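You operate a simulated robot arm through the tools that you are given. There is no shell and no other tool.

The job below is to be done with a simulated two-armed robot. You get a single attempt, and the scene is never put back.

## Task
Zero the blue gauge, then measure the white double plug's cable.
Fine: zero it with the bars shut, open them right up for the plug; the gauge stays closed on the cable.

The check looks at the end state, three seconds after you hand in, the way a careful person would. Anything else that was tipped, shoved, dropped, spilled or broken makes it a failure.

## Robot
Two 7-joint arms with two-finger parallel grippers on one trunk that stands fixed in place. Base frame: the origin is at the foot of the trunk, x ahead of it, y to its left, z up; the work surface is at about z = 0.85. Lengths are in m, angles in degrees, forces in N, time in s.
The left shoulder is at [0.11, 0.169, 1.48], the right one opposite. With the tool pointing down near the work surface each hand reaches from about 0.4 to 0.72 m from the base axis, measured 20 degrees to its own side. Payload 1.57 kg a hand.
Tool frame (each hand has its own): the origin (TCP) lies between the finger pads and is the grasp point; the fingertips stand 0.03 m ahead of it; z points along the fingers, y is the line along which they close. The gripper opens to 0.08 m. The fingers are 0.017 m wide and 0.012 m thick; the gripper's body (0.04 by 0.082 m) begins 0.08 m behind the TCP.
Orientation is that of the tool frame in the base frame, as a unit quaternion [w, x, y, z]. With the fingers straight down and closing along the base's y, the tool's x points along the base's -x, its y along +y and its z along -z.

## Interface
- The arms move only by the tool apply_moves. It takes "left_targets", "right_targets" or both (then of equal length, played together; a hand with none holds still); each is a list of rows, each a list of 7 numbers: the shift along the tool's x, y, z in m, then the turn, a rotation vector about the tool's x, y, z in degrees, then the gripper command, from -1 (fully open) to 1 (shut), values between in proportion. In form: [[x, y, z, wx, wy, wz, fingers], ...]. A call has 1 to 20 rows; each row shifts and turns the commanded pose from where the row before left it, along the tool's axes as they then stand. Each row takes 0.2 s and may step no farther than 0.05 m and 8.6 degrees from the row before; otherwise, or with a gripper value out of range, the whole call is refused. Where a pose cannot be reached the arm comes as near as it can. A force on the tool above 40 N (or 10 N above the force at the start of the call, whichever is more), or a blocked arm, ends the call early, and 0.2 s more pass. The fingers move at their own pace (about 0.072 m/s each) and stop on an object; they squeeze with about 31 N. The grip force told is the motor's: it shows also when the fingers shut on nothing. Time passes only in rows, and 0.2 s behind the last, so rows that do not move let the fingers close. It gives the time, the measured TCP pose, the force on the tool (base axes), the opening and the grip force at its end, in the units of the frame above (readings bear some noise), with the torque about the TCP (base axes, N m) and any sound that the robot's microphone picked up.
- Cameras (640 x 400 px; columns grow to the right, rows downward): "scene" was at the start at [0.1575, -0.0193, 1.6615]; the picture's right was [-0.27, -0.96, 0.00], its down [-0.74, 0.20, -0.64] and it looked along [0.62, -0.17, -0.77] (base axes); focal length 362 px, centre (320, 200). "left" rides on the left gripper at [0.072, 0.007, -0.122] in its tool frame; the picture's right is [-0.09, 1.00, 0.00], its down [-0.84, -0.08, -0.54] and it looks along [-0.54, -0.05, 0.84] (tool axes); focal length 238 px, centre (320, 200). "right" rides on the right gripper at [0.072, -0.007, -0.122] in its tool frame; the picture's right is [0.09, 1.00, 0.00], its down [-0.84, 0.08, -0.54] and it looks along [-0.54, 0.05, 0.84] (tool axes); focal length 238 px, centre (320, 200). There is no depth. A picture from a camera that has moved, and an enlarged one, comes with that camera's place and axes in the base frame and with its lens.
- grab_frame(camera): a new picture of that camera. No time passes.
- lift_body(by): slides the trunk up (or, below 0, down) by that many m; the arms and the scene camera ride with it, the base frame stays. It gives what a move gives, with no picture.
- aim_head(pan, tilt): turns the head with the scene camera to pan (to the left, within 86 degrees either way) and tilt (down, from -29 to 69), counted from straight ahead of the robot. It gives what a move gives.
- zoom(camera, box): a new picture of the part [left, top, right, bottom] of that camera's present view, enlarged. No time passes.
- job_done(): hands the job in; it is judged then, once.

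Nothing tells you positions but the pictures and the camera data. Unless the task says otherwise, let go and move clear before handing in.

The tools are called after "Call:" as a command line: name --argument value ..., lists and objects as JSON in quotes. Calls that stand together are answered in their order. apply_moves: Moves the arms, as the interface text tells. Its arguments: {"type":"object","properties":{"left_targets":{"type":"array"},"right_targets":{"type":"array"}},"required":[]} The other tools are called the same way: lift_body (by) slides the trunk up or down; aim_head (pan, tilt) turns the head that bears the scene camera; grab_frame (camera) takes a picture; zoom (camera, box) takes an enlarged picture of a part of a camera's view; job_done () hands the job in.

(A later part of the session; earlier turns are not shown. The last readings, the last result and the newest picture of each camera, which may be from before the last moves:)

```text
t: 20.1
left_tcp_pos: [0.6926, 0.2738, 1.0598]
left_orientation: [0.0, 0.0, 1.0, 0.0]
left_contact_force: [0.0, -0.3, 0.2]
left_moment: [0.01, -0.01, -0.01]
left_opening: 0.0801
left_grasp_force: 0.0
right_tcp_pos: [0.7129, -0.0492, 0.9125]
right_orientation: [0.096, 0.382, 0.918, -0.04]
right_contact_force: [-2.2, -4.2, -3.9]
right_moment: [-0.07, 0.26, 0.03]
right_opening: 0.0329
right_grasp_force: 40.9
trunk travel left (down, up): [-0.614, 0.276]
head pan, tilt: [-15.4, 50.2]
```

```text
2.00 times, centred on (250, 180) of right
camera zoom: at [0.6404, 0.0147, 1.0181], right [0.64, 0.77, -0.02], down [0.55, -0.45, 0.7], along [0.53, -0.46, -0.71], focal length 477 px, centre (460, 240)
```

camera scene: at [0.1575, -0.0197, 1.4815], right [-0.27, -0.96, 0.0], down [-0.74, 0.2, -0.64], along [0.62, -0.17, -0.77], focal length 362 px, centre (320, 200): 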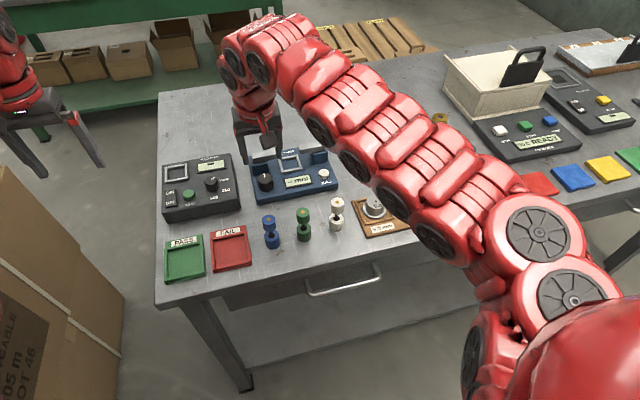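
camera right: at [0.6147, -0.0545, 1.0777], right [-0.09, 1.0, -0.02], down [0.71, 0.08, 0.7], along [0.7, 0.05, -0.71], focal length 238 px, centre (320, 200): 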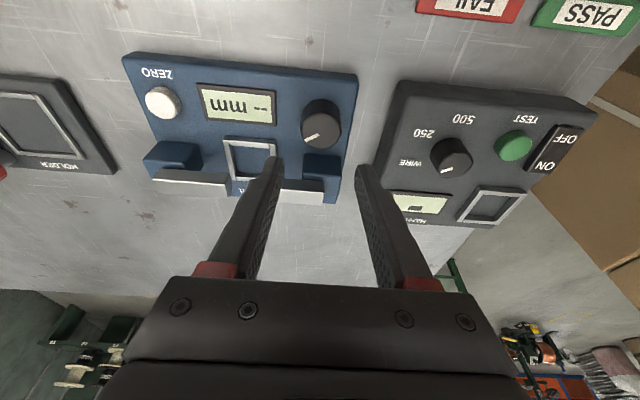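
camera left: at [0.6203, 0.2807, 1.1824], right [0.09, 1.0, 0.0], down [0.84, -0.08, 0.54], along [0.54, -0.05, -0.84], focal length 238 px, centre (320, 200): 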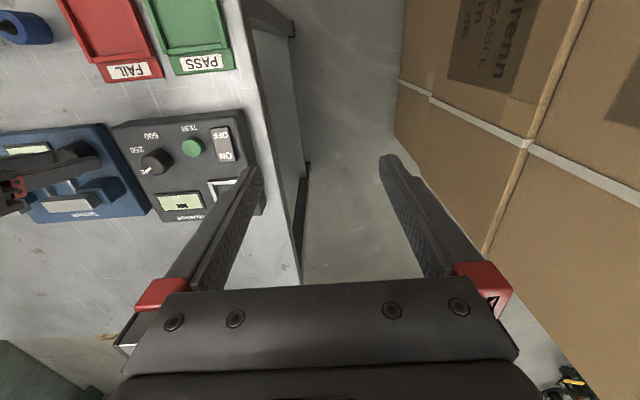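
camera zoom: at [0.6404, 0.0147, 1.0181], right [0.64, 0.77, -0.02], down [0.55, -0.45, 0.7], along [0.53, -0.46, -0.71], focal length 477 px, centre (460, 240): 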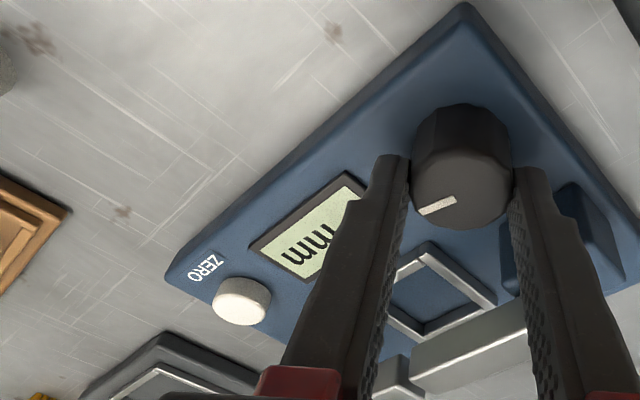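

The bars are nearly together. I'll continue in small steps and watch the torque.

Call:
apply_moves --right_targets '[[0, 0, 0, 0.832, 0, 3.912, 1], [0, 0, 0, 0.832, 0, 3.912, 1], [0, 0, 0, 0, 0, 0, 1]]'

Call:
zoom --camera "right" --box '[170, 155, 410, 305]'

```text
t: 20.9
left_tcp_pos: [0.6929, 0.2739, 1.0592]
left_orientation: [0.0, -0.001, 1.0, 0.0]
left_contact_force: [-0.3, -1.3, 0.0]
left_moment: [0.0, -0.02, 0.0]
left_opening: 0.0803
left_grasp_force: 0.0
right_tcp_pos: [0.7136, -0.0491, 0.9127]
right_orientation: [0.093, 0.445, 0.89, -0.046]
right_contact_force: [-2.8, -5.8, -3.2]
right_moment: [0.21, 0.33, 0.01]
right_opening: 0.033
right_grasp_force: 40.7
trunk travel left (down, up): [-0.614, 0.276]
head pan, tilt: [-15.4, 50.2]
```

```text
2.67 times, centred on (290, 230) of right
camera zoom: at [0.6498, 0.024, 1.0181], right [0.74, 0.67, -0.02], down [0.49, -0.52, 0.7], along [0.46, -0.53, -0.71], focal length 636 px, centre (400, 120)
```

zoom: 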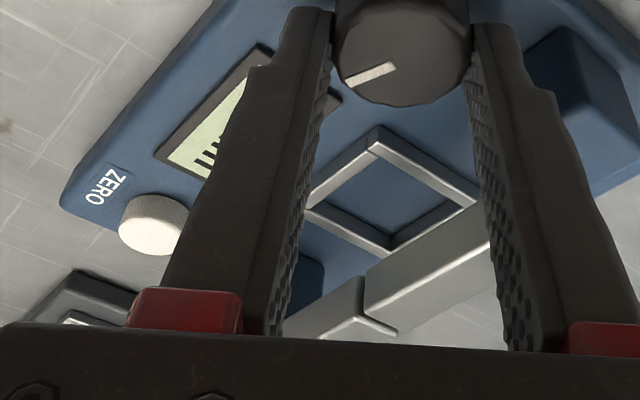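

Call:
apply_moves --right_targets '[[0, 0, 0, 0.624, 0, 2.934, 1], [0, 0, 0, 0, 0, 0, 1]]'

Call:
zoom --camera "right" --box '[250, 210, 378, 290]'

```text
t: 21.5
left_tcp_pos: [0.6924, 0.2725, 1.0609]
left_orientation: [0.0, 0.0, 1.0, 0.0]
left_contact_force: [0.3, -0.4, 0.2]
left_moment: [0.02, -0.02, 0.01]
left_opening: 0.08
left_grasp_force: 0.1
right_tcp_pos: [0.7125, -0.0504, 0.9137]
right_orientation: [0.093, 0.468, 0.878, -0.049]
right_contact_force: [-3.1, -6.0, -3.7]
right_moment: [0.07, 0.18, -0.01]
right_opening: 0.033
right_grasp_force: 40.4
trunk travel left (down, up): [-0.614, 0.276]
head pan, tilt: [-15.4, 50.2]
```

```text
5.00 times, centred on (314, 250) of right
camera zoom: at [0.6535, 0.0272, 1.018], right [0.78, 0.63, -0.02], down [0.46, -0.54, 0.7], along [0.43, -0.55, -0.71], focal length 1192 px, centre (350, -50)
```

zoom: 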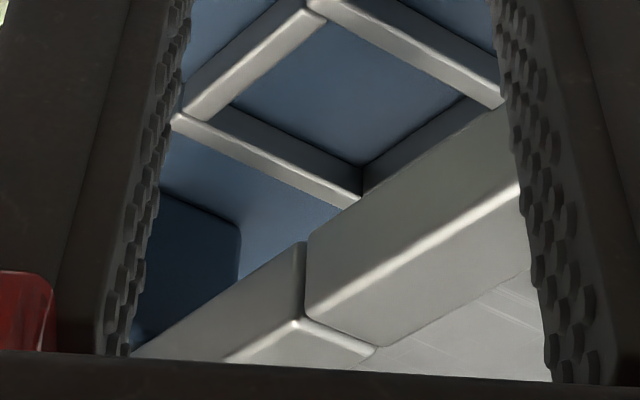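

Call:
apply_moves --right_targets '[[0, 0, 0, 0.624, 0, 2.934, 1], [0, 0, 0, 0, 0, 0, 1]]'

Call:
zoom --camera "right" --box '[250, 130, 410, 230]'

Call:
zoom --camera "right" --box '[250, 210, 378, 290]'

```text
t: 22.1
left_tcp_pos: [0.6927, 0.2741, 1.0602]
left_orientation: [0.001, 0.001, 1.0, 0.0]
left_contact_force: [-0.4, 0.3, 1.1]
left_moment: [-0.03, -0.02, 0.02]
left_opening: 0.08
left_grasp_force: 0.1
right_tcp_pos: [0.7129, -0.0484, 0.9124]
right_orientation: [0.09, 0.49, 0.866, -0.05]
right_contact_force: [-2.8, -6.5, -4.1]
right_moment: [-0.25, 0.04, 0.48]
right_opening: 0.0332
right_grasp_force: 41.4
trunk travel left (down, up): [-0.614, 0.276]
head pan, tilt: [-15.4, 50.2]
```

```text
4.00 times, centred on (330, 180) of right
camera zoom: at [0.6576, 0.0301, 1.0181], right [0.81, 0.59, -0.02], down [0.43, -0.57, 0.7], along [0.4, -0.58, -0.71], focal length 953 px, centre (280, 280)
```

zoom: 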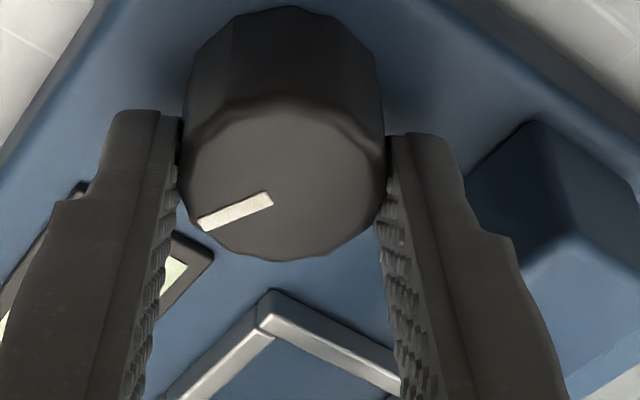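

```text
5.00 times, centred on (314, 250) of right
camera zoom: at [0.6576, 0.0301, 1.0181], right [0.81, 0.59, -0.02], down [0.43, -0.57, 0.7], along [0.4, -0.58, -0.71], focal length 1192 px, centre (350, -50)
```

zoom: 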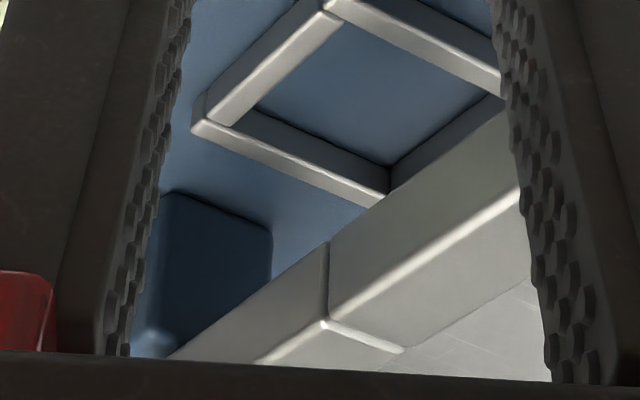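

The torque jumped to about 0.5 N m and the bar ends are flush, so the bars are shut. I'll release, lift, turn back and check.

Call:
apply_moves --right_targets '[[0, 0, 0, 0, 0, 0, -0.07], [0, 0, 0, 0, 0, 0, -0.07], [-0.0062, 0, -0.0293, 0, 0, 0, -0.07], [-0.0062, 0, -0.0293, 0, 0, 0, -0.07], [0, 0, 0, -1.664, 0, -7.824, -0.2], [0, 0, 0, -1.664, 0, -7.824, -0.2], [0, 0, 0, -1.664, 0, -7.824, -0.2], [0, 0, 0, -1.664, 0, -7.824, -0.2], [0, 0, 0, -1.664, 0, -7.824, -0.2], [0, 0, 0, -1.664, 0, -7.824, -0.2], [0, 0, 0, -1.664, 0, -7.824, -0.2], [0, 0, 0, -0.624, 0, -2.934, -0.2], [0, 0, 0, 0, 0, 0, -0.2]]'

Call:
grab_frame --camera "right"

Call:
zoom --camera "right" --box '[110, 30, 390, 205]'

Call:
zoom --camera "scene" --box '[225, 125, 353, 205]'

```text
t: 24.9
left_tcp_pos: [0.6916, 0.2749, 1.0604]
left_orientation: [0.0, -0.001, 1.0, 0.0]
left_contact_force: [0.9, -0.4, 0.0]
left_moment: [0.01, -0.02, -0.02]
left_opening: 0.0799
left_grasp_force: 0.1
right_tcp_pos: [0.7131, -0.0482, 0.9718]
right_orientation: [0.104, 0.001, 0.995, -0.001]
right_contact_force: [0.8, -0.6, 0.0]
right_moment: [0.01, 0.0, -0.01]
right_opening: 0.0483
right_grasp_force: 0.0
trunk travel left (down, up): [-0.614, 0.276]
head pan, tilt: [-15.4, 50.2]
```

```text
taken
camera right: at [0.6167, -0.0548, 1.0777], right [-0.09, 1.0, -0.02], down [0.71, 0.08, 0.7], along [0.7, 0.05, -0.71], focal length 238 px, centre (320, 200)
```

right: 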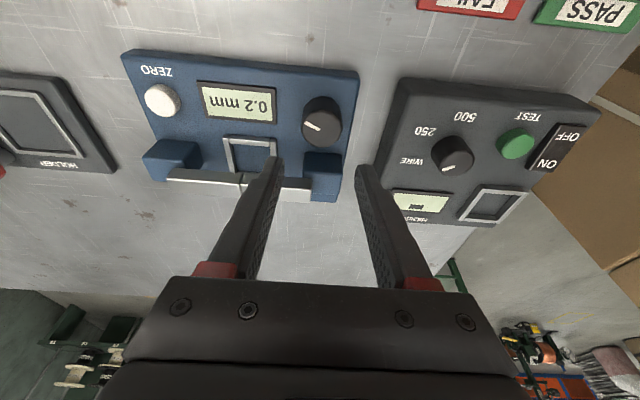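

```text
2.29 times, centred on (250, 118) of right
camera zoom: at [0.6167, -0.0548, 1.0777], right [-0.09, 1.0, -0.02], down [0.71, 0.08, 0.7], along [0.7, 0.05, -0.71], focal length 545 px, centre (480, 389)
```

zoom: 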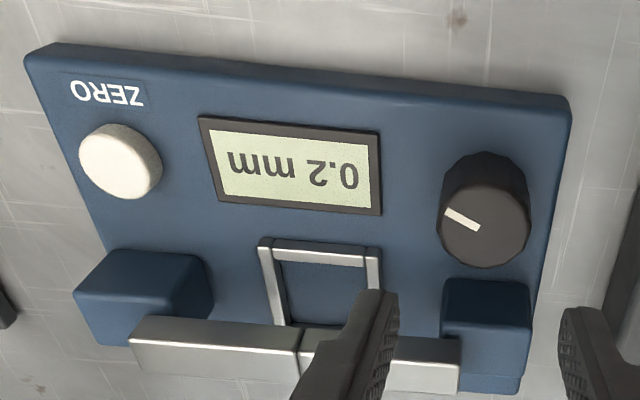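

```text
5.00 times, centred on (289, 165) of scene
camera zoom: at [0.1575, -0.0192, 1.4815], right [-0.27, -0.96, 0.0], down [-0.74, 0.2, -0.64], along [0.62, -0.17, -0.77], focal length 1809 px, centre (475, 375)
```

zoom: 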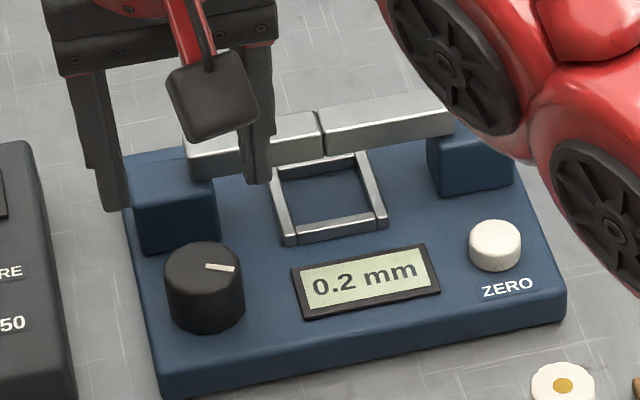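

The gauge now reads 0.2 mm. I want to be sure this is the zero offset with the bars truly shut, so I'll regrip the knob, press clockwise gently and read the display under load.

Call:
apply_moves --right_targets '[[0.0125, 0, 0.02, 0, 0, 0, -0.2], [0, 0, 0.02, 0, 0, 0, -0.2], [0, 0, 0.0187, 0, 0, 0, -0.2], [0, 0, 0, 0, 0, 0, -0.2], [0, 0, 0, 0, 0, 0, 0.3], [0, 0, 0, 0, 0, 0, 1], [0, 0, 0, 0, 0, 0, 1]]'

Call:
apply_moves --right_targets '[[0, 0, 0, 0.624, 0, 2.934, 1], [0, 0, 0, 0, 0, 0, 1]]'

Call:
zoom --camera "scene" --box '[225, 125, 353, 205]'

Call:
zoom --camera "right" --box '[60, 60, 380, 260]'

```text
t: 26.5
left_tcp_pos: [0.6939, 0.2738, 1.0603]
left_orientation: [0.0, -0.001, 1.0, 0.0]
left_contact_force: [-0.5, 0.1, -0.3]
left_moment: [0.02, 0.01, -0.04]
left_opening: 0.0801
left_grasp_force: 0.0
right_tcp_pos: [0.7124, -0.0492, 0.9117]
right_orientation: [0.105, 0.001, 0.994, 0.0]
right_contact_force: [-1.6, -0.1, -2.6]
right_moment: [0.06, -0.6, 0.07]
right_opening: 0.0328
right_grasp_force: 40.6
trunk travel left (down, up): [-0.614, 0.276]
head pan, tilt: [-15.4, 50.2]
```

```text
t: 27.1
left_tcp_pos: [0.6925, 0.2735, 1.0611]
left_orientation: [0.0, 0.0, 1.0, 0.001]
left_contact_force: [-0.1, 0.0, -0.2]
left_moment: [0.0, -0.03, 0.03]
left_opening: 0.0801
left_grasp_force: 0.0
right_tcp_pos: [0.7124, -0.0495, 0.9126]
right_orientation: [0.104, 0.027, 0.994, -0.003]
right_contact_force: [-0.1, -1.1, -1.5]
right_moment: [-0.12, 0.01, 0.66]
right_opening: 0.0329
right_grasp_force: 40.5
trunk travel left (down, up): [-0.614, 0.276]
head pan, tilt: [-15.4, 50.2]
```

```text
5.00 times, centred on (289, 165) of scene
camera zoom: at [0.1578, -0.0194, 1.4815], right [-0.27, -0.96, 0.0], down [-0.74, 0.2, -0.64], along [0.62, -0.17, -0.77], focal length 1809 px, centre (475, 375)
```

zoom: 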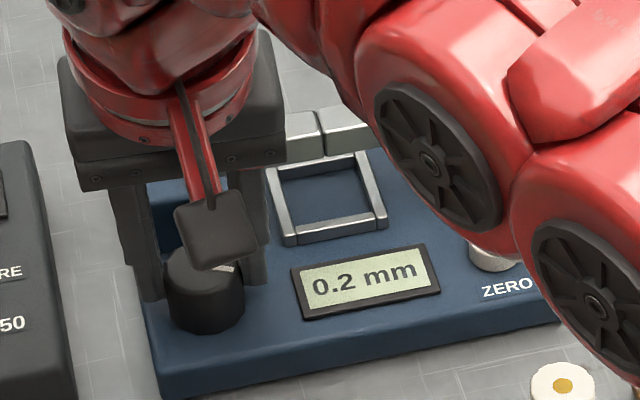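

```text
2.00 times, centred on (220, 160) of right
camera zoom: at [0.6165, -0.0498, 1.0177], right [-0.04, 1.0, -0.02], down [0.71, 0.04, 0.7], along [0.7, 0.01, -0.71], focal length 477 px, centre (520, 280)
```

zoom: 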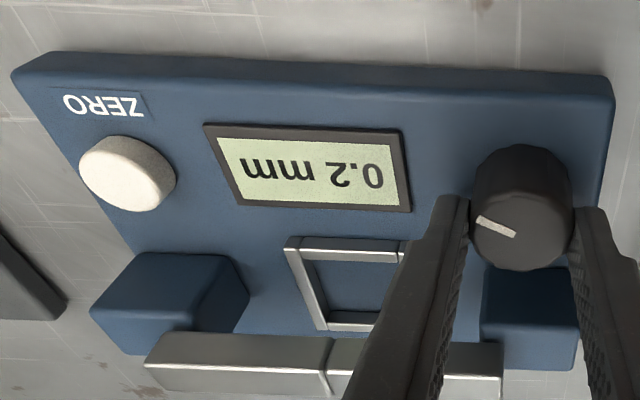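

It still reads 0.2 mm with 0.66 N m of closing torque, so that is the zero offset with the bars shut. Next I'll release, lift, go over to the ZERO button and close the fingers.

Call:
apply_moves --right_targets '[[0, 0, 0, 0, 0, 0, -0.2], [0, 0, 0, 0, 0, 0, -0.2], [-0.0062, 0, -0.0293, 0, 0, 0, -0.2], [-0.0062, 0, -0.0293, -0.624, 0, -2.934, -0.2], [0, 0, 0, 0, 0, 0, -0.2], [0.004, -0.044, 0, 0, 0, 0, 0.2], [0, -0.044, 0, 0, 0, 0, 1], [0, -0.044, 0, 0, 0, 0, 1], [0, 0, 0, 0, 0, 0, 1]]'

Call:
grab_frame --camera "right"

Call:
zoom --camera "scene" --box '[225, 125, 353, 205]'

```text
t: 29.1
left_tcp_pos: [0.6924, 0.2766, 1.0603]
left_orientation: [0.0, 0.0, 1.0, 0.0]
left_contact_force: [0.3, 0.6, 0.4]
left_moment: [-0.01, -0.01, -0.01]
left_opening: 0.08
left_grasp_force: 0.0
right_tcp_pos: [0.7086, -0.1796, 0.9703]
right_orientation: [0.104, 0.001, 0.995, 0.0]
right_contact_force: [-0.6, -0.4, 0.0]
right_moment: [-0.02, -0.01, -0.05]
right_opening: 0.0002
right_grasp_force: 21.2
trunk travel left (down, up): [-0.614, 0.276]
head pan, tilt: [-15.4, 50.2]
```

```text
taken
camera right: at [0.612, -0.1849, 1.076], right [-0.09, 1.0, -0.02], down [0.71, 0.08, 0.7], along [0.7, 0.05, -0.71], focal length 238 px, centre (320, 200)
```

right: 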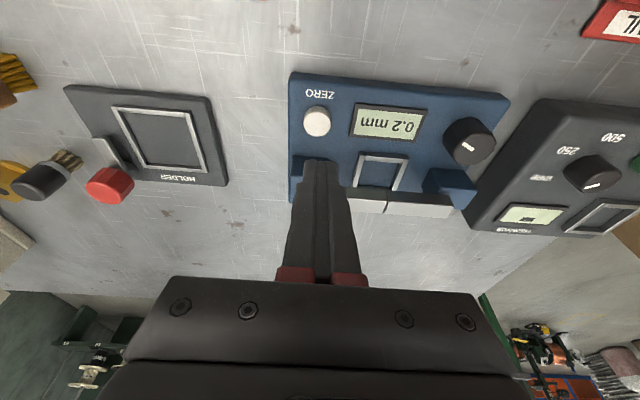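

```text
5.00 times, centred on (289, 165) of scene
camera zoom: at [0.1575, -0.0184, 1.4815], right [-0.27, -0.96, 0.0], down [-0.74, 0.2, -0.64], along [0.62, -0.17, -0.77], focal length 1809 px, centre (475, 375)
```

zoom: 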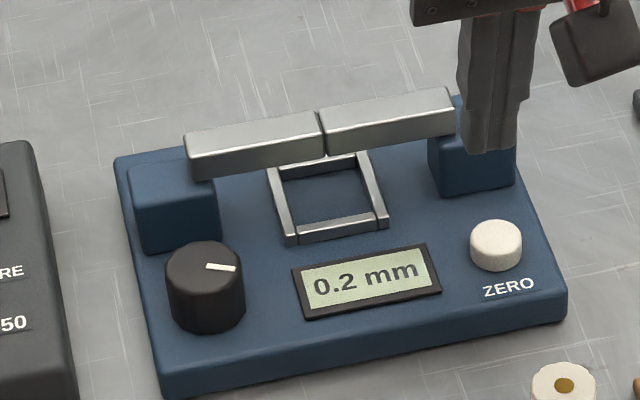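

Call:
zoom --camera "right" --box '[256, 80, 384, 160]'

```text
5.00 times, centred on (320, 120) of right
camera zoom: at [0.612, -0.1849, 1.076], right [-0.09, 1.0, -0.02], down [0.71, 0.08, 0.7], along [0.7, 0.05, -0.71], focal length 1192 px, centre (320, 600)
```

zoom: 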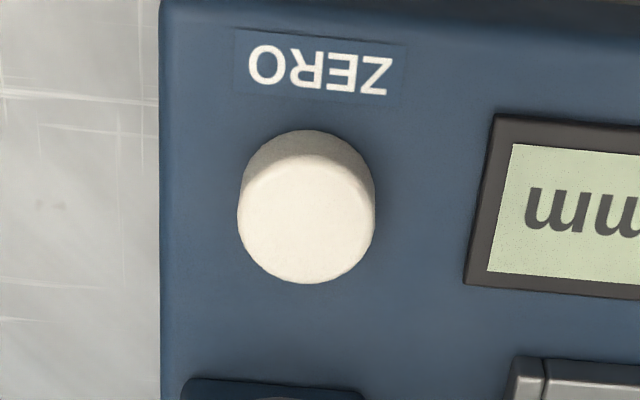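

The button's centre is about (0.709, −0.182) with its top near z 0.885. I'll bring the closed fingertips to just above it and then press in small steps.

Call:
apply_moves --right_targets '[[0.0081, -0.0024, 0.024, 0, 0, 0, 1], [0, 0, 0.0236, 0, 0, 0, 1], [0, 0, 0, 0, 0, 0, 1]]'

Call:
zoom --camera "scene" --box '[225, 125, 353, 205]'

Call:
zoom --camera "right" --box '[240, 80, 400, 180]'

```text
t: 29.9
left_tcp_pos: [0.6925, 0.275, 1.061]
left_orientation: [0.001, 0.0, 1.0, 0.001]
left_contact_force: [-0.7, -0.1, 0.5]
left_moment: [-0.02, -0.01, 0.01]
left_opening: 0.0802
left_grasp_force: 0.1
right_tcp_pos: [0.7109, -0.1838, 0.924]
right_orientation: [0.105, 0.001, 0.995, 0.0]
right_contact_force: [0.3, -0.7, -0.2]
right_moment: [-0.01, -0.03, -0.01]
right_opening: 0.0
right_grasp_force: 21.4
trunk travel left (down, up): [-0.614, 0.276]
head pan, tilt: [-15.4, 50.2]
```

```text
5.00 times, centred on (289, 165) of scene
camera zoom: at [0.1571, -0.0195, 1.4816], right [-0.27, -0.96, 0.0], down [-0.74, 0.2, -0.64], along [0.62, -0.17, -0.77], focal length 1809 px, centre (475, 375)
```

zoom: 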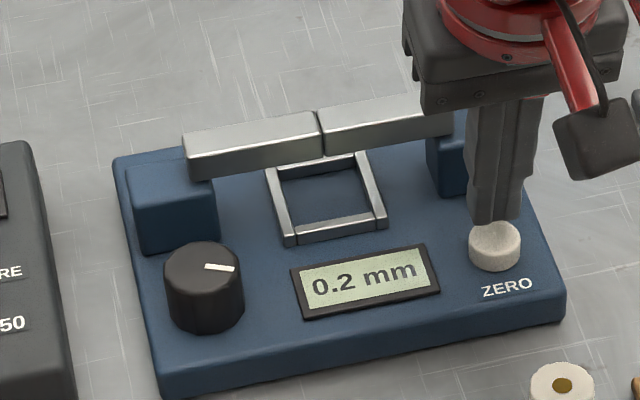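

```text
4.00 times, centred on (320, 130) of right
camera zoom: at [0.6143, -0.1893, 1.0285], right [-0.09, 1.0, -0.02], down [0.7, 0.08, 0.71], along [0.7, 0.05, -0.71], focal length 953 px, centre (320, 480)
```

zoom: 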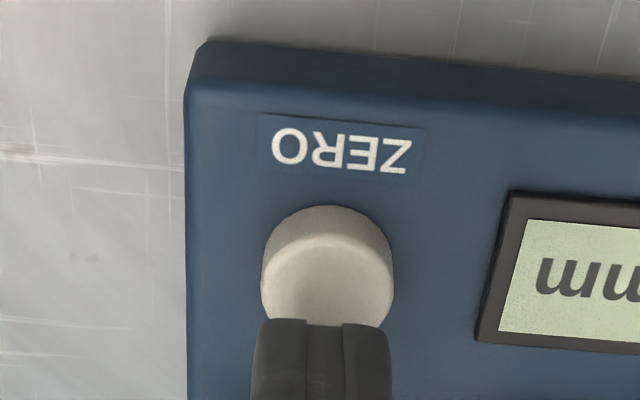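

Call:
apply_moves --right_targets '[[0.0019, 0.0015, 0.0037, 0, 0, 0, 1], [0.0004, 0, 0.002, 0, 0, 0, 1], [0.0004, 0, 0.002, 0, 0, 0, 1], [0, 0, 0, 0, 0, 0, 1]]'

Call:
zoom --camera "scene" --box '[225, 125, 353, 205]'

```text
t: 30.9
left_tcp_pos: [0.692, 0.2748, 1.0606]
left_orientation: [0.001, -0.001, 1.0, 0.0]
left_contact_force: [0.3, -0.3, -0.3]
left_moment: [-0.01, 0.02, 0.01]
left_opening: 0.08
left_grasp_force: 0.0
right_tcp_pos: [0.7094, -0.1812, 0.9146]
right_orientation: [0.105, 0.001, 0.994, 0.001]
right_contact_force: [0.6, -1.0, 0.5]
right_moment: [0.0, 0.02, -0.01]
right_opening: 0.0001
right_grasp_force: 21.4
trunk travel left (down, up): [-0.614, 0.276]
head pan, tilt: [-15.4, 50.2]
```

```text
5.00 times, centred on (289, 165) of scene
camera zoom: at [0.1574, -0.0192, 1.4816], right [-0.27, -0.96, 0.0], down [-0.74, 0.2, -0.64], along [0.62, -0.17, -0.77], focal length 1809 px, centre (475, 375)
```

zoom: 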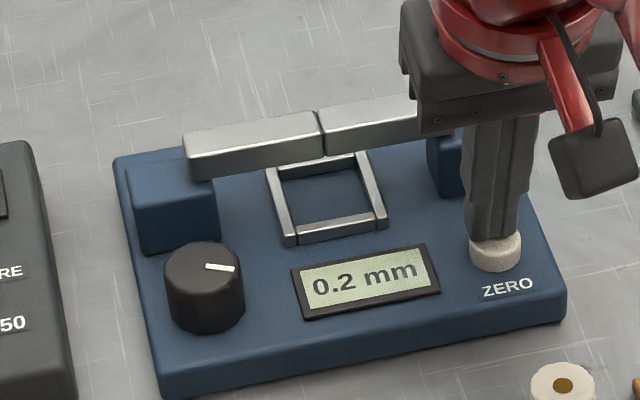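

No contact force yet, with the tip right at the button. I'll press on in 1 mm steps.

Call:
apply_moves --right_targets '[[0.0002, 0, 0.001, 0, 0, 0, 1], [0.0002, 0, 0.001, 0, 0, 0, 1], [0, 0, 0, 0, 0, 0, 1]]'

Call:
zoom --camera "scene" --box '[225, 125, 353, 205]'

```text
t: 31.7
left_tcp_pos: [0.6918, 0.2749, 1.0611]
left_orientation: [0.0, -0.001, 1.0, 0.0]
left_contact_force: [0.0, -0.6, 1.3]
left_moment: [-0.02, 0.0, 0.02]
left_opening: 0.0799
left_grasp_force: 0.1
right_tcp_pos: [0.709, -0.1809, 0.9133]
right_orientation: [0.104, 0.001, 0.995, 0.001]
right_contact_force: [-0.7, -0.3, 2.0]
right_moment: [-0.04, -0.01, -0.03]
right_opening: 0.0
right_grasp_force: 21.4
trunk travel left (down, up): [-0.614, 0.276]
head pan, tilt: [-15.4, 50.2]
```

```text
5.00 times, centred on (289, 165) of scene
camera zoom: at [0.1572, -0.0191, 1.4816], right [-0.27, -0.96, 0.0], down [-0.74, 0.2, -0.64], along [0.62, -0.17, -0.77], focal length 1809 px, centre (475, 375)
```

zoom: 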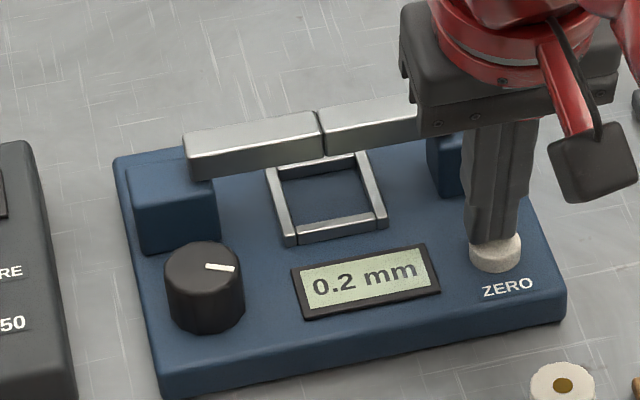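

Contact has begun (about 2 N). I'll continue pressing gently.

Call:
apply_moves --right_targets '[[0.0002, 0, 0.001, 0, 0, 0, 1], [0.0002, 0, 0.001, 0, 0, 0, 1], [0, 0, 0, 0, 0, 0, 1]]'

Call:
zoom --camera "scene" --box '[225, 125, 353, 205]'

```text
t: 32.5
left_tcp_pos: [0.6922, 0.2743, 1.06]
left_orientation: [0.0, 0.0, 1.0, -0.001]
left_contact_force: [-0.1, 0.7, 0.0]
left_moment: [0.01, 0.02, 0.02]
left_opening: 0.08
left_grasp_force: 0.0
right_tcp_pos: [0.71, -0.1813, 0.9115]
right_orientation: [0.104, 0.0, 0.995, 0.0]
right_contact_force: [-0.3, 0.2, 1.8]
right_moment: [0.01, 0.02, 0.01]
right_opening: 0.0001
right_grasp_force: 20.7
trunk travel left (down, up): [-0.614, 0.276]
head pan, tilt: [-15.4, 50.2]
heard: click
```

```text
5.00 times, centred on (289, 165) of scene
camera zoom: at [0.157, -0.0192, 1.4816], right [-0.27, -0.96, 0.0], down [-0.74, 0.2, -0.64], along [0.62, -0.17, -0.77], focal length 1809 px, centre (475, 375)
```

zoom: 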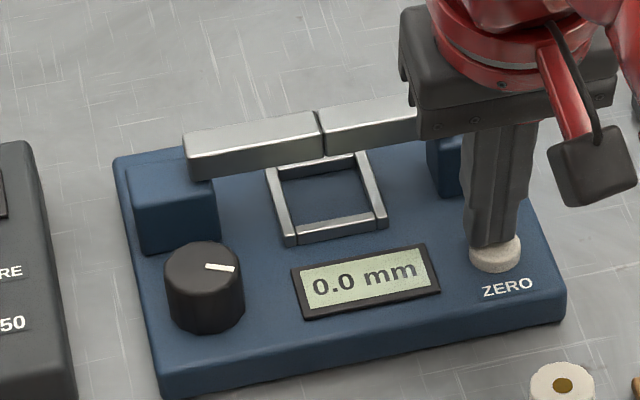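

A click was heard and the gauge now reads 0.0 mm with the bars shut. I'll lift off, go back over the knob and pre-turn the hand clockwise so I can open the bars with one long counter-clockwise stroke.

Call:
apply_moves --right_targets '[[-0.0062, 0, -0.0293, 0, 0, 0, 1], [-0.0062, 0, -0.0293, 0, 0, 0, 1], [-0.003, 0.044, 0.0006, 0, 0, 0, 0.2], [0, 0.044, 0, 0, 0, 0, -0.2], [0, 0.0447, 0, 0, 0, 0, -0.2], [0, 0, 0, 1.664, 0, 7.824, -0.2], [0, 0, 0, 1.664, 0, 7.824, -0.2], [0, 0, 0, 1.664, 0, 7.824, -0.2], [0, 0, 0, 1.664, 0, 7.824, -0.2], [0, 0, 0, 1.664, 0, 7.824, -0.1], [0, 0, 0, 1.664, 0, 7.824, -0.1], [0, 0, 0, 0, 0, 0, -0.1]]'

Call:
grab_frame --camera "right"

Call:
zoom --camera "scene" --box '[225, 125, 353, 205]'

```text
t: 35.1
left_tcp_pos: [0.6915, 0.2746, 1.0613]
left_orientation: [0.0, 0.0, 1.0, 0.0]
left_contact_force: [-0.3, 0.6, 0.1]
left_moment: [-0.01, 0.04, -0.02]
left_opening: 0.0797
left_grasp_force: 0.0
right_tcp_pos: [0.7125, -0.0492, 0.9713]
right_orientation: [0.095, 0.405, 0.908, -0.041]
right_contact_force: [-0.2, 0.7, -0.7]
right_moment: [0.01, 0.02, 0.0]
right_opening: 0.0441
right_grasp_force: 0.0
trunk travel left (down, up): [-0.614, 0.276]
head pan, tilt: [-15.4, 50.2]
```

```text
taken
camera right: at [0.6435, 0.0186, 1.0769], right [0.68, 0.73, -0.02], down [0.53, -0.47, 0.7], along [0.51, -0.49, -0.71], focal length 238 px, centre (320, 200)
```

right: 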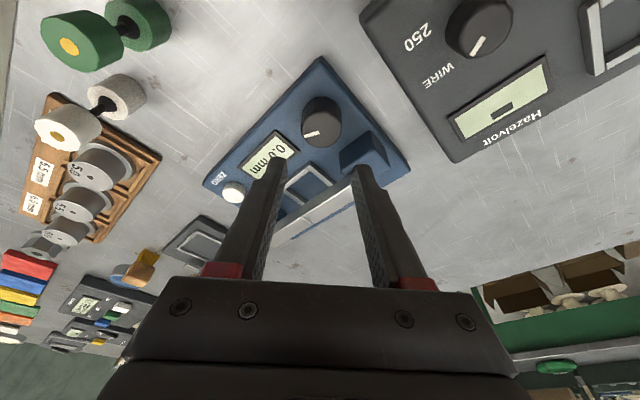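

```text
5.00 times, centred on (289, 165) of scene
camera zoom: at [0.1575, -0.0193, 1.4815], right [-0.27, -0.96, 0.0], down [-0.74, 0.2, -0.64], along [0.62, -0.17, -0.77], focal length 1809 px, centre (475, 375)
```

zoom: 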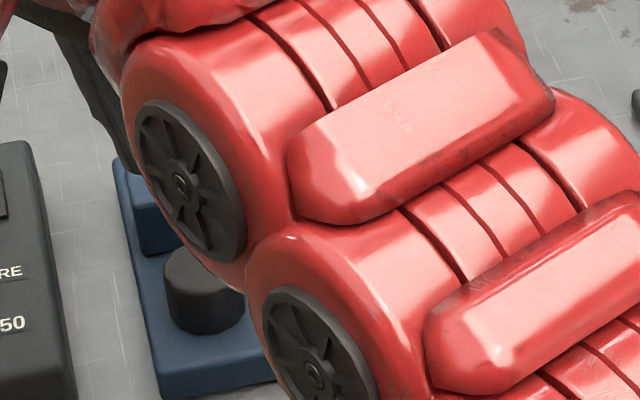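

Call:
apply_moves --right_targets '[[0.0062, 0, 0.0288, 0, 0, 0, -0.1], [0, 0, 0, 0, 0, 0, -0.1]]'

Call:
zoom --camera "right" --box '[220, 80, 420, 205]'

```text
t: 35.7
left_tcp_pos: [0.6919, 0.2745, 1.0588]
left_orientation: [0.0, 0.0, 1.0, 0.001]
left_contact_force: [0.4, -0.4, 0.7]
left_moment: [0.02, -0.03, 0.0]
left_opening: 0.0798
left_grasp_force: 0.1
right_tcp_pos: [0.7135, -0.0492, 0.9423]
right_orientation: [0.095, 0.405, 0.908, -0.041]
right_contact_force: [-0.2, -0.1, 0.6]
right_moment: [0.0, -0.03, -0.01]
right_opening: 0.0438
right_grasp_force: 0.0
trunk travel left (down, up): [-0.614, 0.276]
head pan, tilt: [-15.4, 50.2]
```

```text
3.20 times, centred on (320, 142) of right
camera zoom: at [0.6432, 0.018, 1.048], right [0.68, 0.73, -0.02], down [0.53, -0.47, 0.7], along [0.51, -0.49, -0.71], focal length 763 px, centre (320, 384)
```

zoom: 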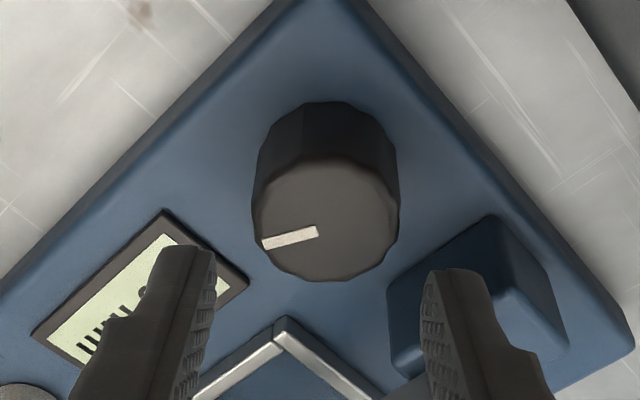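

The outer finger would pass very close to the jaw block at this angle. I'll turn back 16° before descending and grip from there.

Call:
apply_moves --right_targets '[[0, 0, 0, -1.664, 0, -7.824, -0.1], [0, 0, 0, -1.664, 0, -7.824, -0.1], [0, 0, 0, 0, 0, 0, -0.1], [0.0032, 0, 0.015, 0, 0, 0, -0.1], [0.0031, 0, 0.0144, 0, 0, 0, -0.1], [0, 0, 0, 0, 0, 0, -0.1]]'

Call:
grab_frame --camera "right"

```text
t: 37.1
left_tcp_pos: [0.6925, 0.274, 1.0603]
left_orientation: [0.001, 0.0, 1.0, 0.0]
left_contact_force: [-0.5, 0.1, -0.2]
left_moment: [-0.02, -0.03, 0.03]
left_opening: 0.0799
left_grasp_force: 0.0
right_tcp_pos: [0.712, -0.0492, 0.9115]
right_orientation: [0.1, 0.275, 0.956, -0.029]
right_contact_force: [-0.5, 0.2, 0.7]
right_moment: [0.01, -0.01, 0.01]
right_opening: 0.044
right_grasp_force: 0.1
trunk travel left (down, up): [-0.614, 0.276]
head pan, tilt: [-15.4, 50.2]
```

```text
taken
camera right: at [0.6276, -0.0029, 1.0171], right [0.45, 0.89, -0.02], down [0.64, -0.31, 0.7], along [0.62, -0.33, -0.71], focal length 238 px, centre (320, 200)
```

right: 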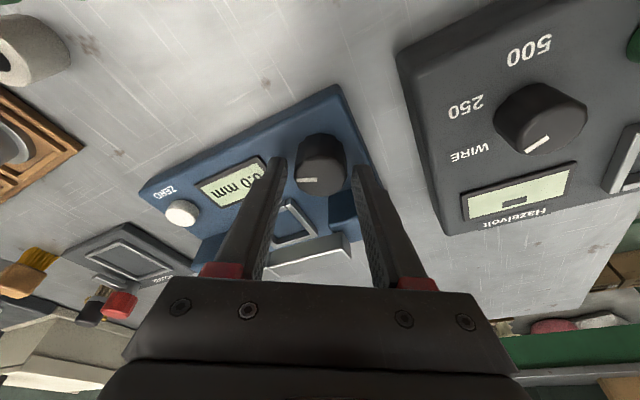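

Call:
apply_moves --right_targets '[[0, 0, 0, 0, 0, 0, 0.3], [0, 0, 0, 0, 0, 0, 1], [0, 0, 0, 0, 0, 0, 1], [0, 0, 0, -1.664, 0, -7.824, 1], [0, 0, 0, -1.664, 0, -7.824, 1], [0, 0, 0, -1.664, 0, -7.824, 1], [0, 0, 0, -1.664, 0, -7.824, 1], [0, 0, 0, 0, 0, 0, 1]]'

Call:
apply_moves --right_targets '[[0, 0, 0, -1.664, 0, -7.824, 1], [0, 0, 0, -1.664, 0, -7.824, 1], [0, 0, 0, -1.664, 0, -7.824, 1], [0, 0, 0, -1.664, 0, -7.824, 1], [0, 0, 0, -1.664, 0, -7.824, 1], [0, 0, 0, 0, 0, 0, 1]]'

Call:
grab_frame --camera "right"

Call:
grab_frame --camera "scene"

```text
t: 38.9
left_tcp_pos: [0.6921, 0.2742, 1.0595]
left_orientation: [0.0, 0.0, 1.0, 0.001]
left_contact_force: [0.3, 0.5, -0.3]
left_moment: [0.01, 0.01, 0.01]
left_opening: 0.0802
left_grasp_force: 0.0
right_tcp_pos: [0.7126, -0.0497, 0.9124]
right_orientation: [0.104, 0.0, 0.995, 0.0]
right_contact_force: [-0.8, -1.0, 0.5]
right_moment: [-0.13, -0.02, 0.01]
right_opening: 0.0328
right_grasp_force: 41.0
trunk travel left (down, up): [-0.614, 0.276]
head pan, tilt: [-15.4, 50.2]
```

```text
t: 40.3
left_tcp_pos: [0.6921, 0.2755, 1.0608]
left_orientation: [0.0, 0.0, 1.0, 0.0]
left_contact_force: [-0.4, 0.4, -0.6]
left_moment: [-0.01, 0.0, -0.01]
left_opening: 0.08
left_grasp_force: 0.0
right_tcp_pos: [0.7136, -0.0493, 0.9116]
right_orientation: [0.098, -0.339, 0.935, 0.036]
right_contact_force: [-1.8, -3.2, -1.4]
right_moment: [-0.26, 0.62, -0.01]
right_opening: 0.0332
right_grasp_force: 40.7
trunk travel left (down, up): [-0.614, 0.276]
head pan, tilt: [-15.4, 50.2]
```

```text
taken
camera right: at [0.6432, -0.115, 1.0171], right [-0.71, 0.71, -0.02], down [0.49, 0.51, 0.7], along [0.51, 0.49, -0.71], focal length 238 px, centre (320, 200)
```

right: 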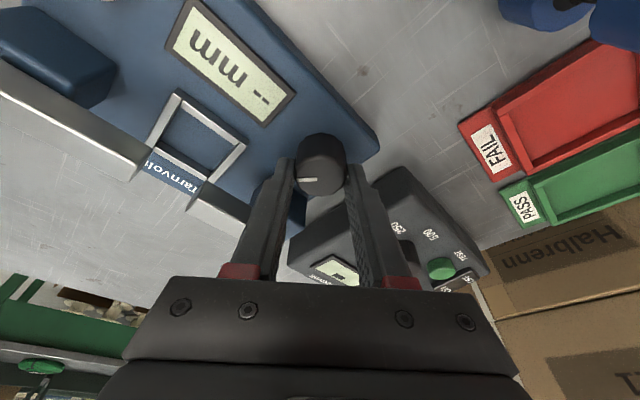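

```text
taken
camera scene: at [0.1574, -0.0196, 1.4815], right [-0.27, -0.96, 0.0], down [-0.74, 0.2, -0.64], along [0.62, -0.17, -0.77], focal length 362 px, centre (320, 200)
```

scene: 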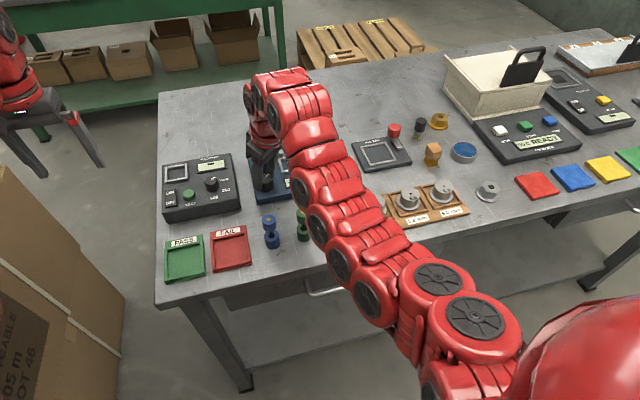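

The bars are opening (display "-- mm"). I'll release, lift, turn the hand back and take a second opening stroke.

Call:
apply_moves --right_targets '[[0, 0, 0, 0, 0, 0, -0.08], [0, 0, 0, 0, 0, 0, -0.08], [-0.0062, 0, -0.0293, 0, 0, 0, -0.08], [-0.0062, 0, -0.0293, 0, 0, 0, -0.08], [0, 0, 0, 1.664, 0, 7.824, -0.1], [0, 0, 0, 1.664, 0, 7.824, -0.1], [0, 0, 0, 1.664, 0, 7.824, -0.1], [0, 0, 0, 1.664, 0, 7.824, -0.1], [0, 0, 0, 1.664, 0, 7.824, -0.1], [0, 0, 0, 0, 0, 0, -0.1]]'

Call:
zoom --camera "scene" --box '[225, 125, 353, 205]'

Call:
zoom --camera "right" --box '[110, 30, 390, 205]'

```text
t: 42.5
left_tcp_pos: [0.6917, 0.2742, 1.0597]
left_orientation: [0.001, 0.0, 1.0, 0.0]
left_contact_force: [-0.3, 0.2, -0.4]
left_moment: [0.02, 0.0, 0.0]
left_opening: 0.0802
left_grasp_force: 0.1
right_tcp_pos: [0.7131, -0.0483, 0.972]
right_orientation: [0.104, 0.001, 0.995, 0.0]
right_contact_force: [0.2, 0.0, -0.5]
right_moment: [0.03, 0.01, -0.02]
right_opening: 0.0439
right_grasp_force: 0.0
trunk travel left (down, up): [-0.614, 0.276]
head pan, tilt: [-15.4, 50.2]
```

```text
5.00 times, centred on (289, 165) of scene
camera zoom: at [0.1575, -0.0193, 1.4815], right [-0.27, -0.96, 0.0], down [-0.74, 0.2, -0.64], along [0.62, -0.17, -0.77], focal length 1809 px, centre (475, 375)
```

zoom: 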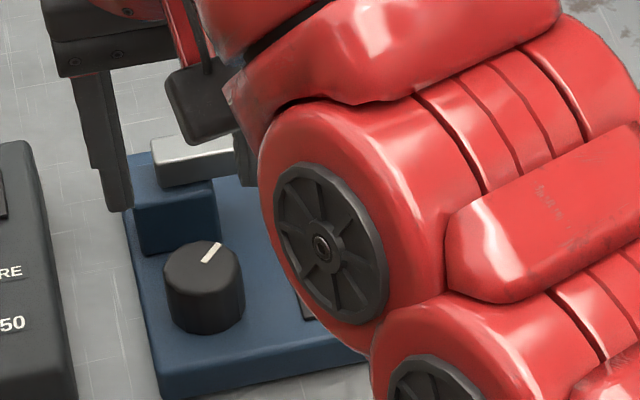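

```text
2.29 times, centred on (250, 118) of right
camera zoom: at [0.6165, -0.0545, 1.0771], right [-0.09, 1.0, -0.02], down [0.71, 0.07, 0.7], along [0.7, 0.05, -0.71], focal length 545 px, centre (480, 389)
```

zoom: 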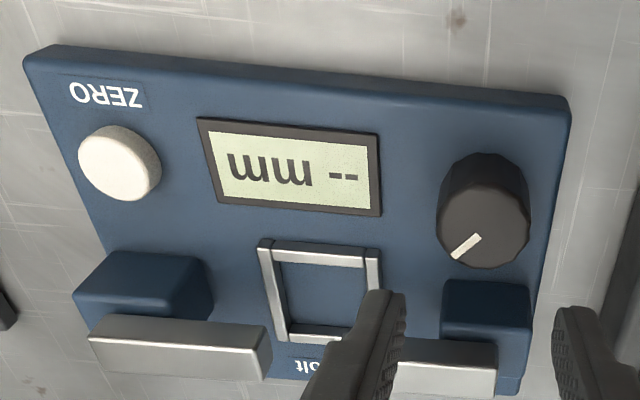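

Call:
apply_moves --right_targets '[[0, 0, 0, 1.664, 0, 7.824, -0.1], [0, 0, 0, 1.664, 0, 7.824, -0.1], [0, 0, 0, 1.664, 0, 7.824, -0.1], [0, 0, 0, 1.664, 0, 7.824, -0.1], [0, 0, 0, 0, 0, 0, -0.1], [0.0042, 0, 0.0196, 0, 0, 0, -0.1], [0.0042, 0, 0.0196, 0, 0, 0, -0.1], [0.0041, 0, 0.0193, 0, 0, 0, -0.1], [0, 0, 0, 0, 0, 0, -0.1], [0, 0, 0, 0, 0, 0, 0.3], [0, 0, 0, 0, 0, 0, 1], [0, 0, 0, 0, 0, 0, 1]]'

Call:
apply_moves --right_targets '[[0, 0, 0, -1.664, 0, -7.824, 1], [0, 0, 0, -1.664, 0, -7.824, 1], [0, 0, 0, -1.664, 0, -7.824, 1], [0, 0, 0, -1.664, 0, -7.824, 1], [0, 0, 0, 0, 0, 0, 1]]'

Call:
grab_frame --camera "right"

```text
t: 45.1
left_tcp_pos: [0.6925, 0.2739, 1.0604]
left_orientation: [0.0, 0.0, 1.0, 0.001]
left_contact_force: [-0.7, -0.1, -0.7]
left_moment: [-0.02, -0.03, 0.02]
left_opening: 0.08
left_grasp_force: 0.0
right_tcp_pos: [0.7126, -0.0494, 0.9112]
right_orientation: [0.099, 0.275, 0.956, -0.028]
right_contact_force: [-1.3, -0.4, -3.0]
right_moment: [-0.24, -0.24, 0.04]
right_opening: 0.0329
right_grasp_force: 40.9
trunk travel left (down, up): [-0.614, 0.276]
head pan, tilt: [-15.4, 50.2]
```

```text
t: 46.3
left_tcp_pos: [0.6919, 0.2746, 1.06]
left_orientation: [0.001, 0.0, 1.0, 0.0]
left_contact_force: [-0.4, -0.2, -0.1]
left_moment: [0.02, 0.03, -0.03]
left_opening: 0.0799
left_grasp_force: 0.0
right_tcp_pos: [0.7135, -0.0498, 0.9121]
right_orientation: [0.104, 0.0, 0.995, 0.001]
right_contact_force: [-1.9, -0.5, -5.7]
right_moment: [0.15, 0.02, 0.01]
right_opening: 0.033
right_grasp_force: 41.8
trunk travel left (down, up): [-0.614, 0.276]
head pan, tilt: [-15.4, 50.2]
```

```text
taken
camera right: at [0.6167, -0.055, 1.017], right [-0.09, 1.0, -0.02], down [0.71, 0.08, 0.7], along [0.7, 0.05, -0.71], focal length 238 px, centre (320, 200)
```

right: 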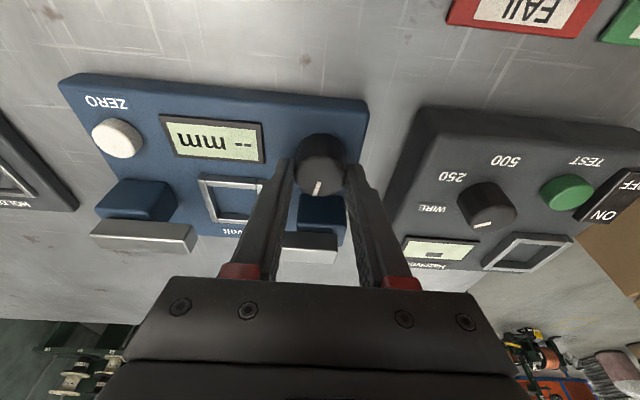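

The pointer is nearly back to its starting position. I'll keep opening in small steps and watch for the end stop in the torque.

Call:
apply_moves --right_targets '[[0, 0, 0, -0.832, 0, -3.912, 1], [0, 0, 0, -0.832, 0, -3.912, 1], [0, 0, 0, 0, 0, 0, 1]]'

Call:
apply_moves --right_targets '[[0, 0, 0, -0.832, 0, -3.912, 1], [0, 0, 0, 0, 0, 0, 1]]'

Call:
zoom --camera "right" --box '[60, 60, 380, 260]'

```text
t: 47.1
left_tcp_pos: [0.693, 0.2748, 1.0598]
left_orientation: [-0.001, 0.0, 1.0, 0.0]
left_contact_force: [-0.6, 0.5, -0.9]
left_moment: [0.01, -0.01, -0.04]
left_opening: 0.0799
left_grasp_force: 0.2
right_tcp_pos: [0.7133, -0.0485, 0.9115]
right_orientation: [0.105, -0.069, 0.992, 0.008]
right_contact_force: [-2.7, -1.9, -3.3]
right_moment: [-0.24, 0.55, 0.01]
right_opening: 0.0329
right_grasp_force: 41.3
trunk travel left (down, up): [-0.614, 0.276]
head pan, tilt: [-15.4, 50.2]
```

```text
t: 47.7
left_tcp_pos: [0.6929, 0.2747, 1.0591]
left_orientation: [0.0, 0.0, 1.0, 0.0]
left_contact_force: [0.2, 0.0, 0.2]
left_moment: [0.0, 0.03, 0.01]
left_opening: 0.0801
left_grasp_force: 0.0
right_tcp_pos: [0.7121, -0.0496, 0.9121]
right_orientation: [0.104, -0.103, 0.989, 0.011]
right_contact_force: [-2.0, -1.1, -3.7]
right_moment: [-0.04, -0.1, -0.54]
right_opening: 0.0331
right_grasp_force: 41.0
trunk travel left (down, up): [-0.614, 0.276]
head pan, tilt: [-15.4, 50.2]
```

```text
2.00 times, centred on (220, 160) of right
camera zoom: at [0.6203, -0.0745, 1.017], right [-0.29, 0.96, -0.02], down [0.67, 0.22, 0.7], along [0.68, 0.19, -0.71], focal length 477 px, centre (520, 280)
```

zoom: 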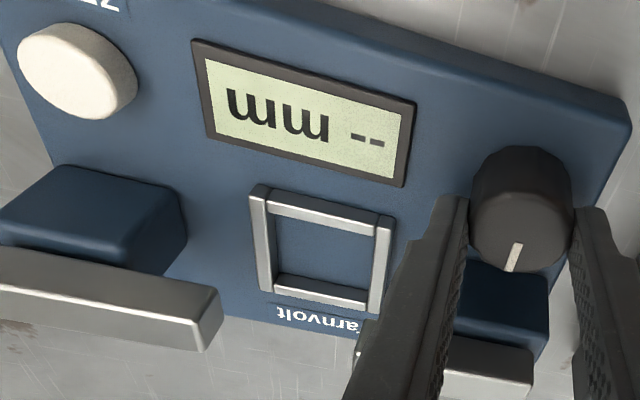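

Torque of −0.54 N m tells me the bars are at the fully open stop. I'll release, lift, straighten the hand and go up toward the white plug.

Call:
apply_moves --right_targets '[[0, 0, 0, 0, 0, 0, -0.1], [0, 0, 0, 0, 0, 0, -0.1], [-0.0062, 0, -0.0293, 0, 0, 0, -0.1], [-0.0062, 0, -0.0293, 0, 0, 0, -0.1], [0, 0, 0, 1.664, 0, 7.824, -0.1], [0, 0, 0, 0.832, 0, 3.912, -0.1], [-0.0083, 0, -0.0391, 0, 0, 0, -0.1], [0.032, -0.03, -0.0068, 0, 0, 0, -0.1], [0.032, -0.03, -0.0068, 0, 0, 0, -0.1], [0.032, -0.03, -0.0068, 0, 0, 0, -0.1], [0.032, -0.03, -0.0068, 0, 0, 0, -0.1], [0, 0, 0, 0, 0, 0, -0.1]]'

Call:
grab_frame --camera "right"

Call:
grab_frame --camera "scene"

```text
t: 50.3
left_tcp_pos: [0.6921, 0.2755, 1.0607]
left_orientation: [-0.001, 0.0, 1.0, 0.0]
left_contact_force: [-0.7, -0.1, 0.4]
left_moment: [0.02, 0.02, -0.03]
left_opening: 0.0801
left_grasp_force: 0.0
right_tcp_pos: [0.6743, -0.0882, 1.0153]
right_orientation: [0.104, 0.001, 0.995, 0.0]
right_contact_force: [0.1, 0.1, 0.8]
right_moment: [0.01, -0.03, 0.01]
right_opening: 0.0441
right_grasp_force: 0.0
right hand out of reach, approached as far as the arm can: row 9, 10, 11
trunk travel left (down, up): [-0.614, 0.276]
head pan, tilt: [-15.4, 50.2]
```

```text
taken
camera right: at [0.5786, -0.0951, 1.1204], right [-0.09, 1.0, -0.02], down [0.71, 0.08, 0.7], along [0.7, 0.05, -0.71], focal length 238 px, centre (320, 200)
```

right: 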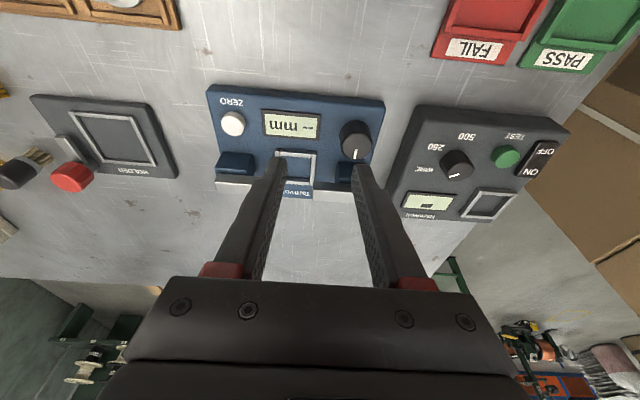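

```text
taken
camera scene: at [0.1581, -0.0188, 1.4814], right [-0.27, -0.96, 0.0], down [-0.74, 0.2, -0.64], along [0.62, -0.17, -0.77], focal length 362 px, centre (320, 200)
```

scene: 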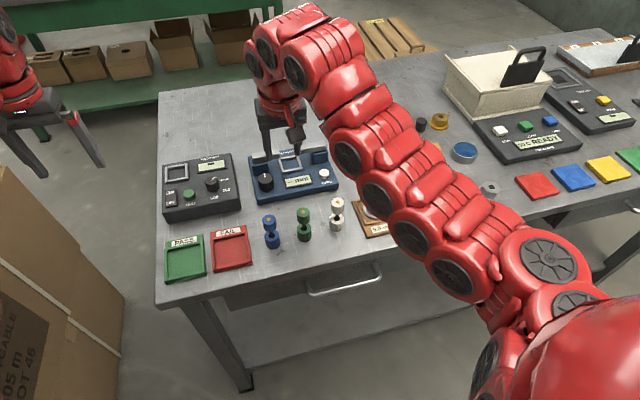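

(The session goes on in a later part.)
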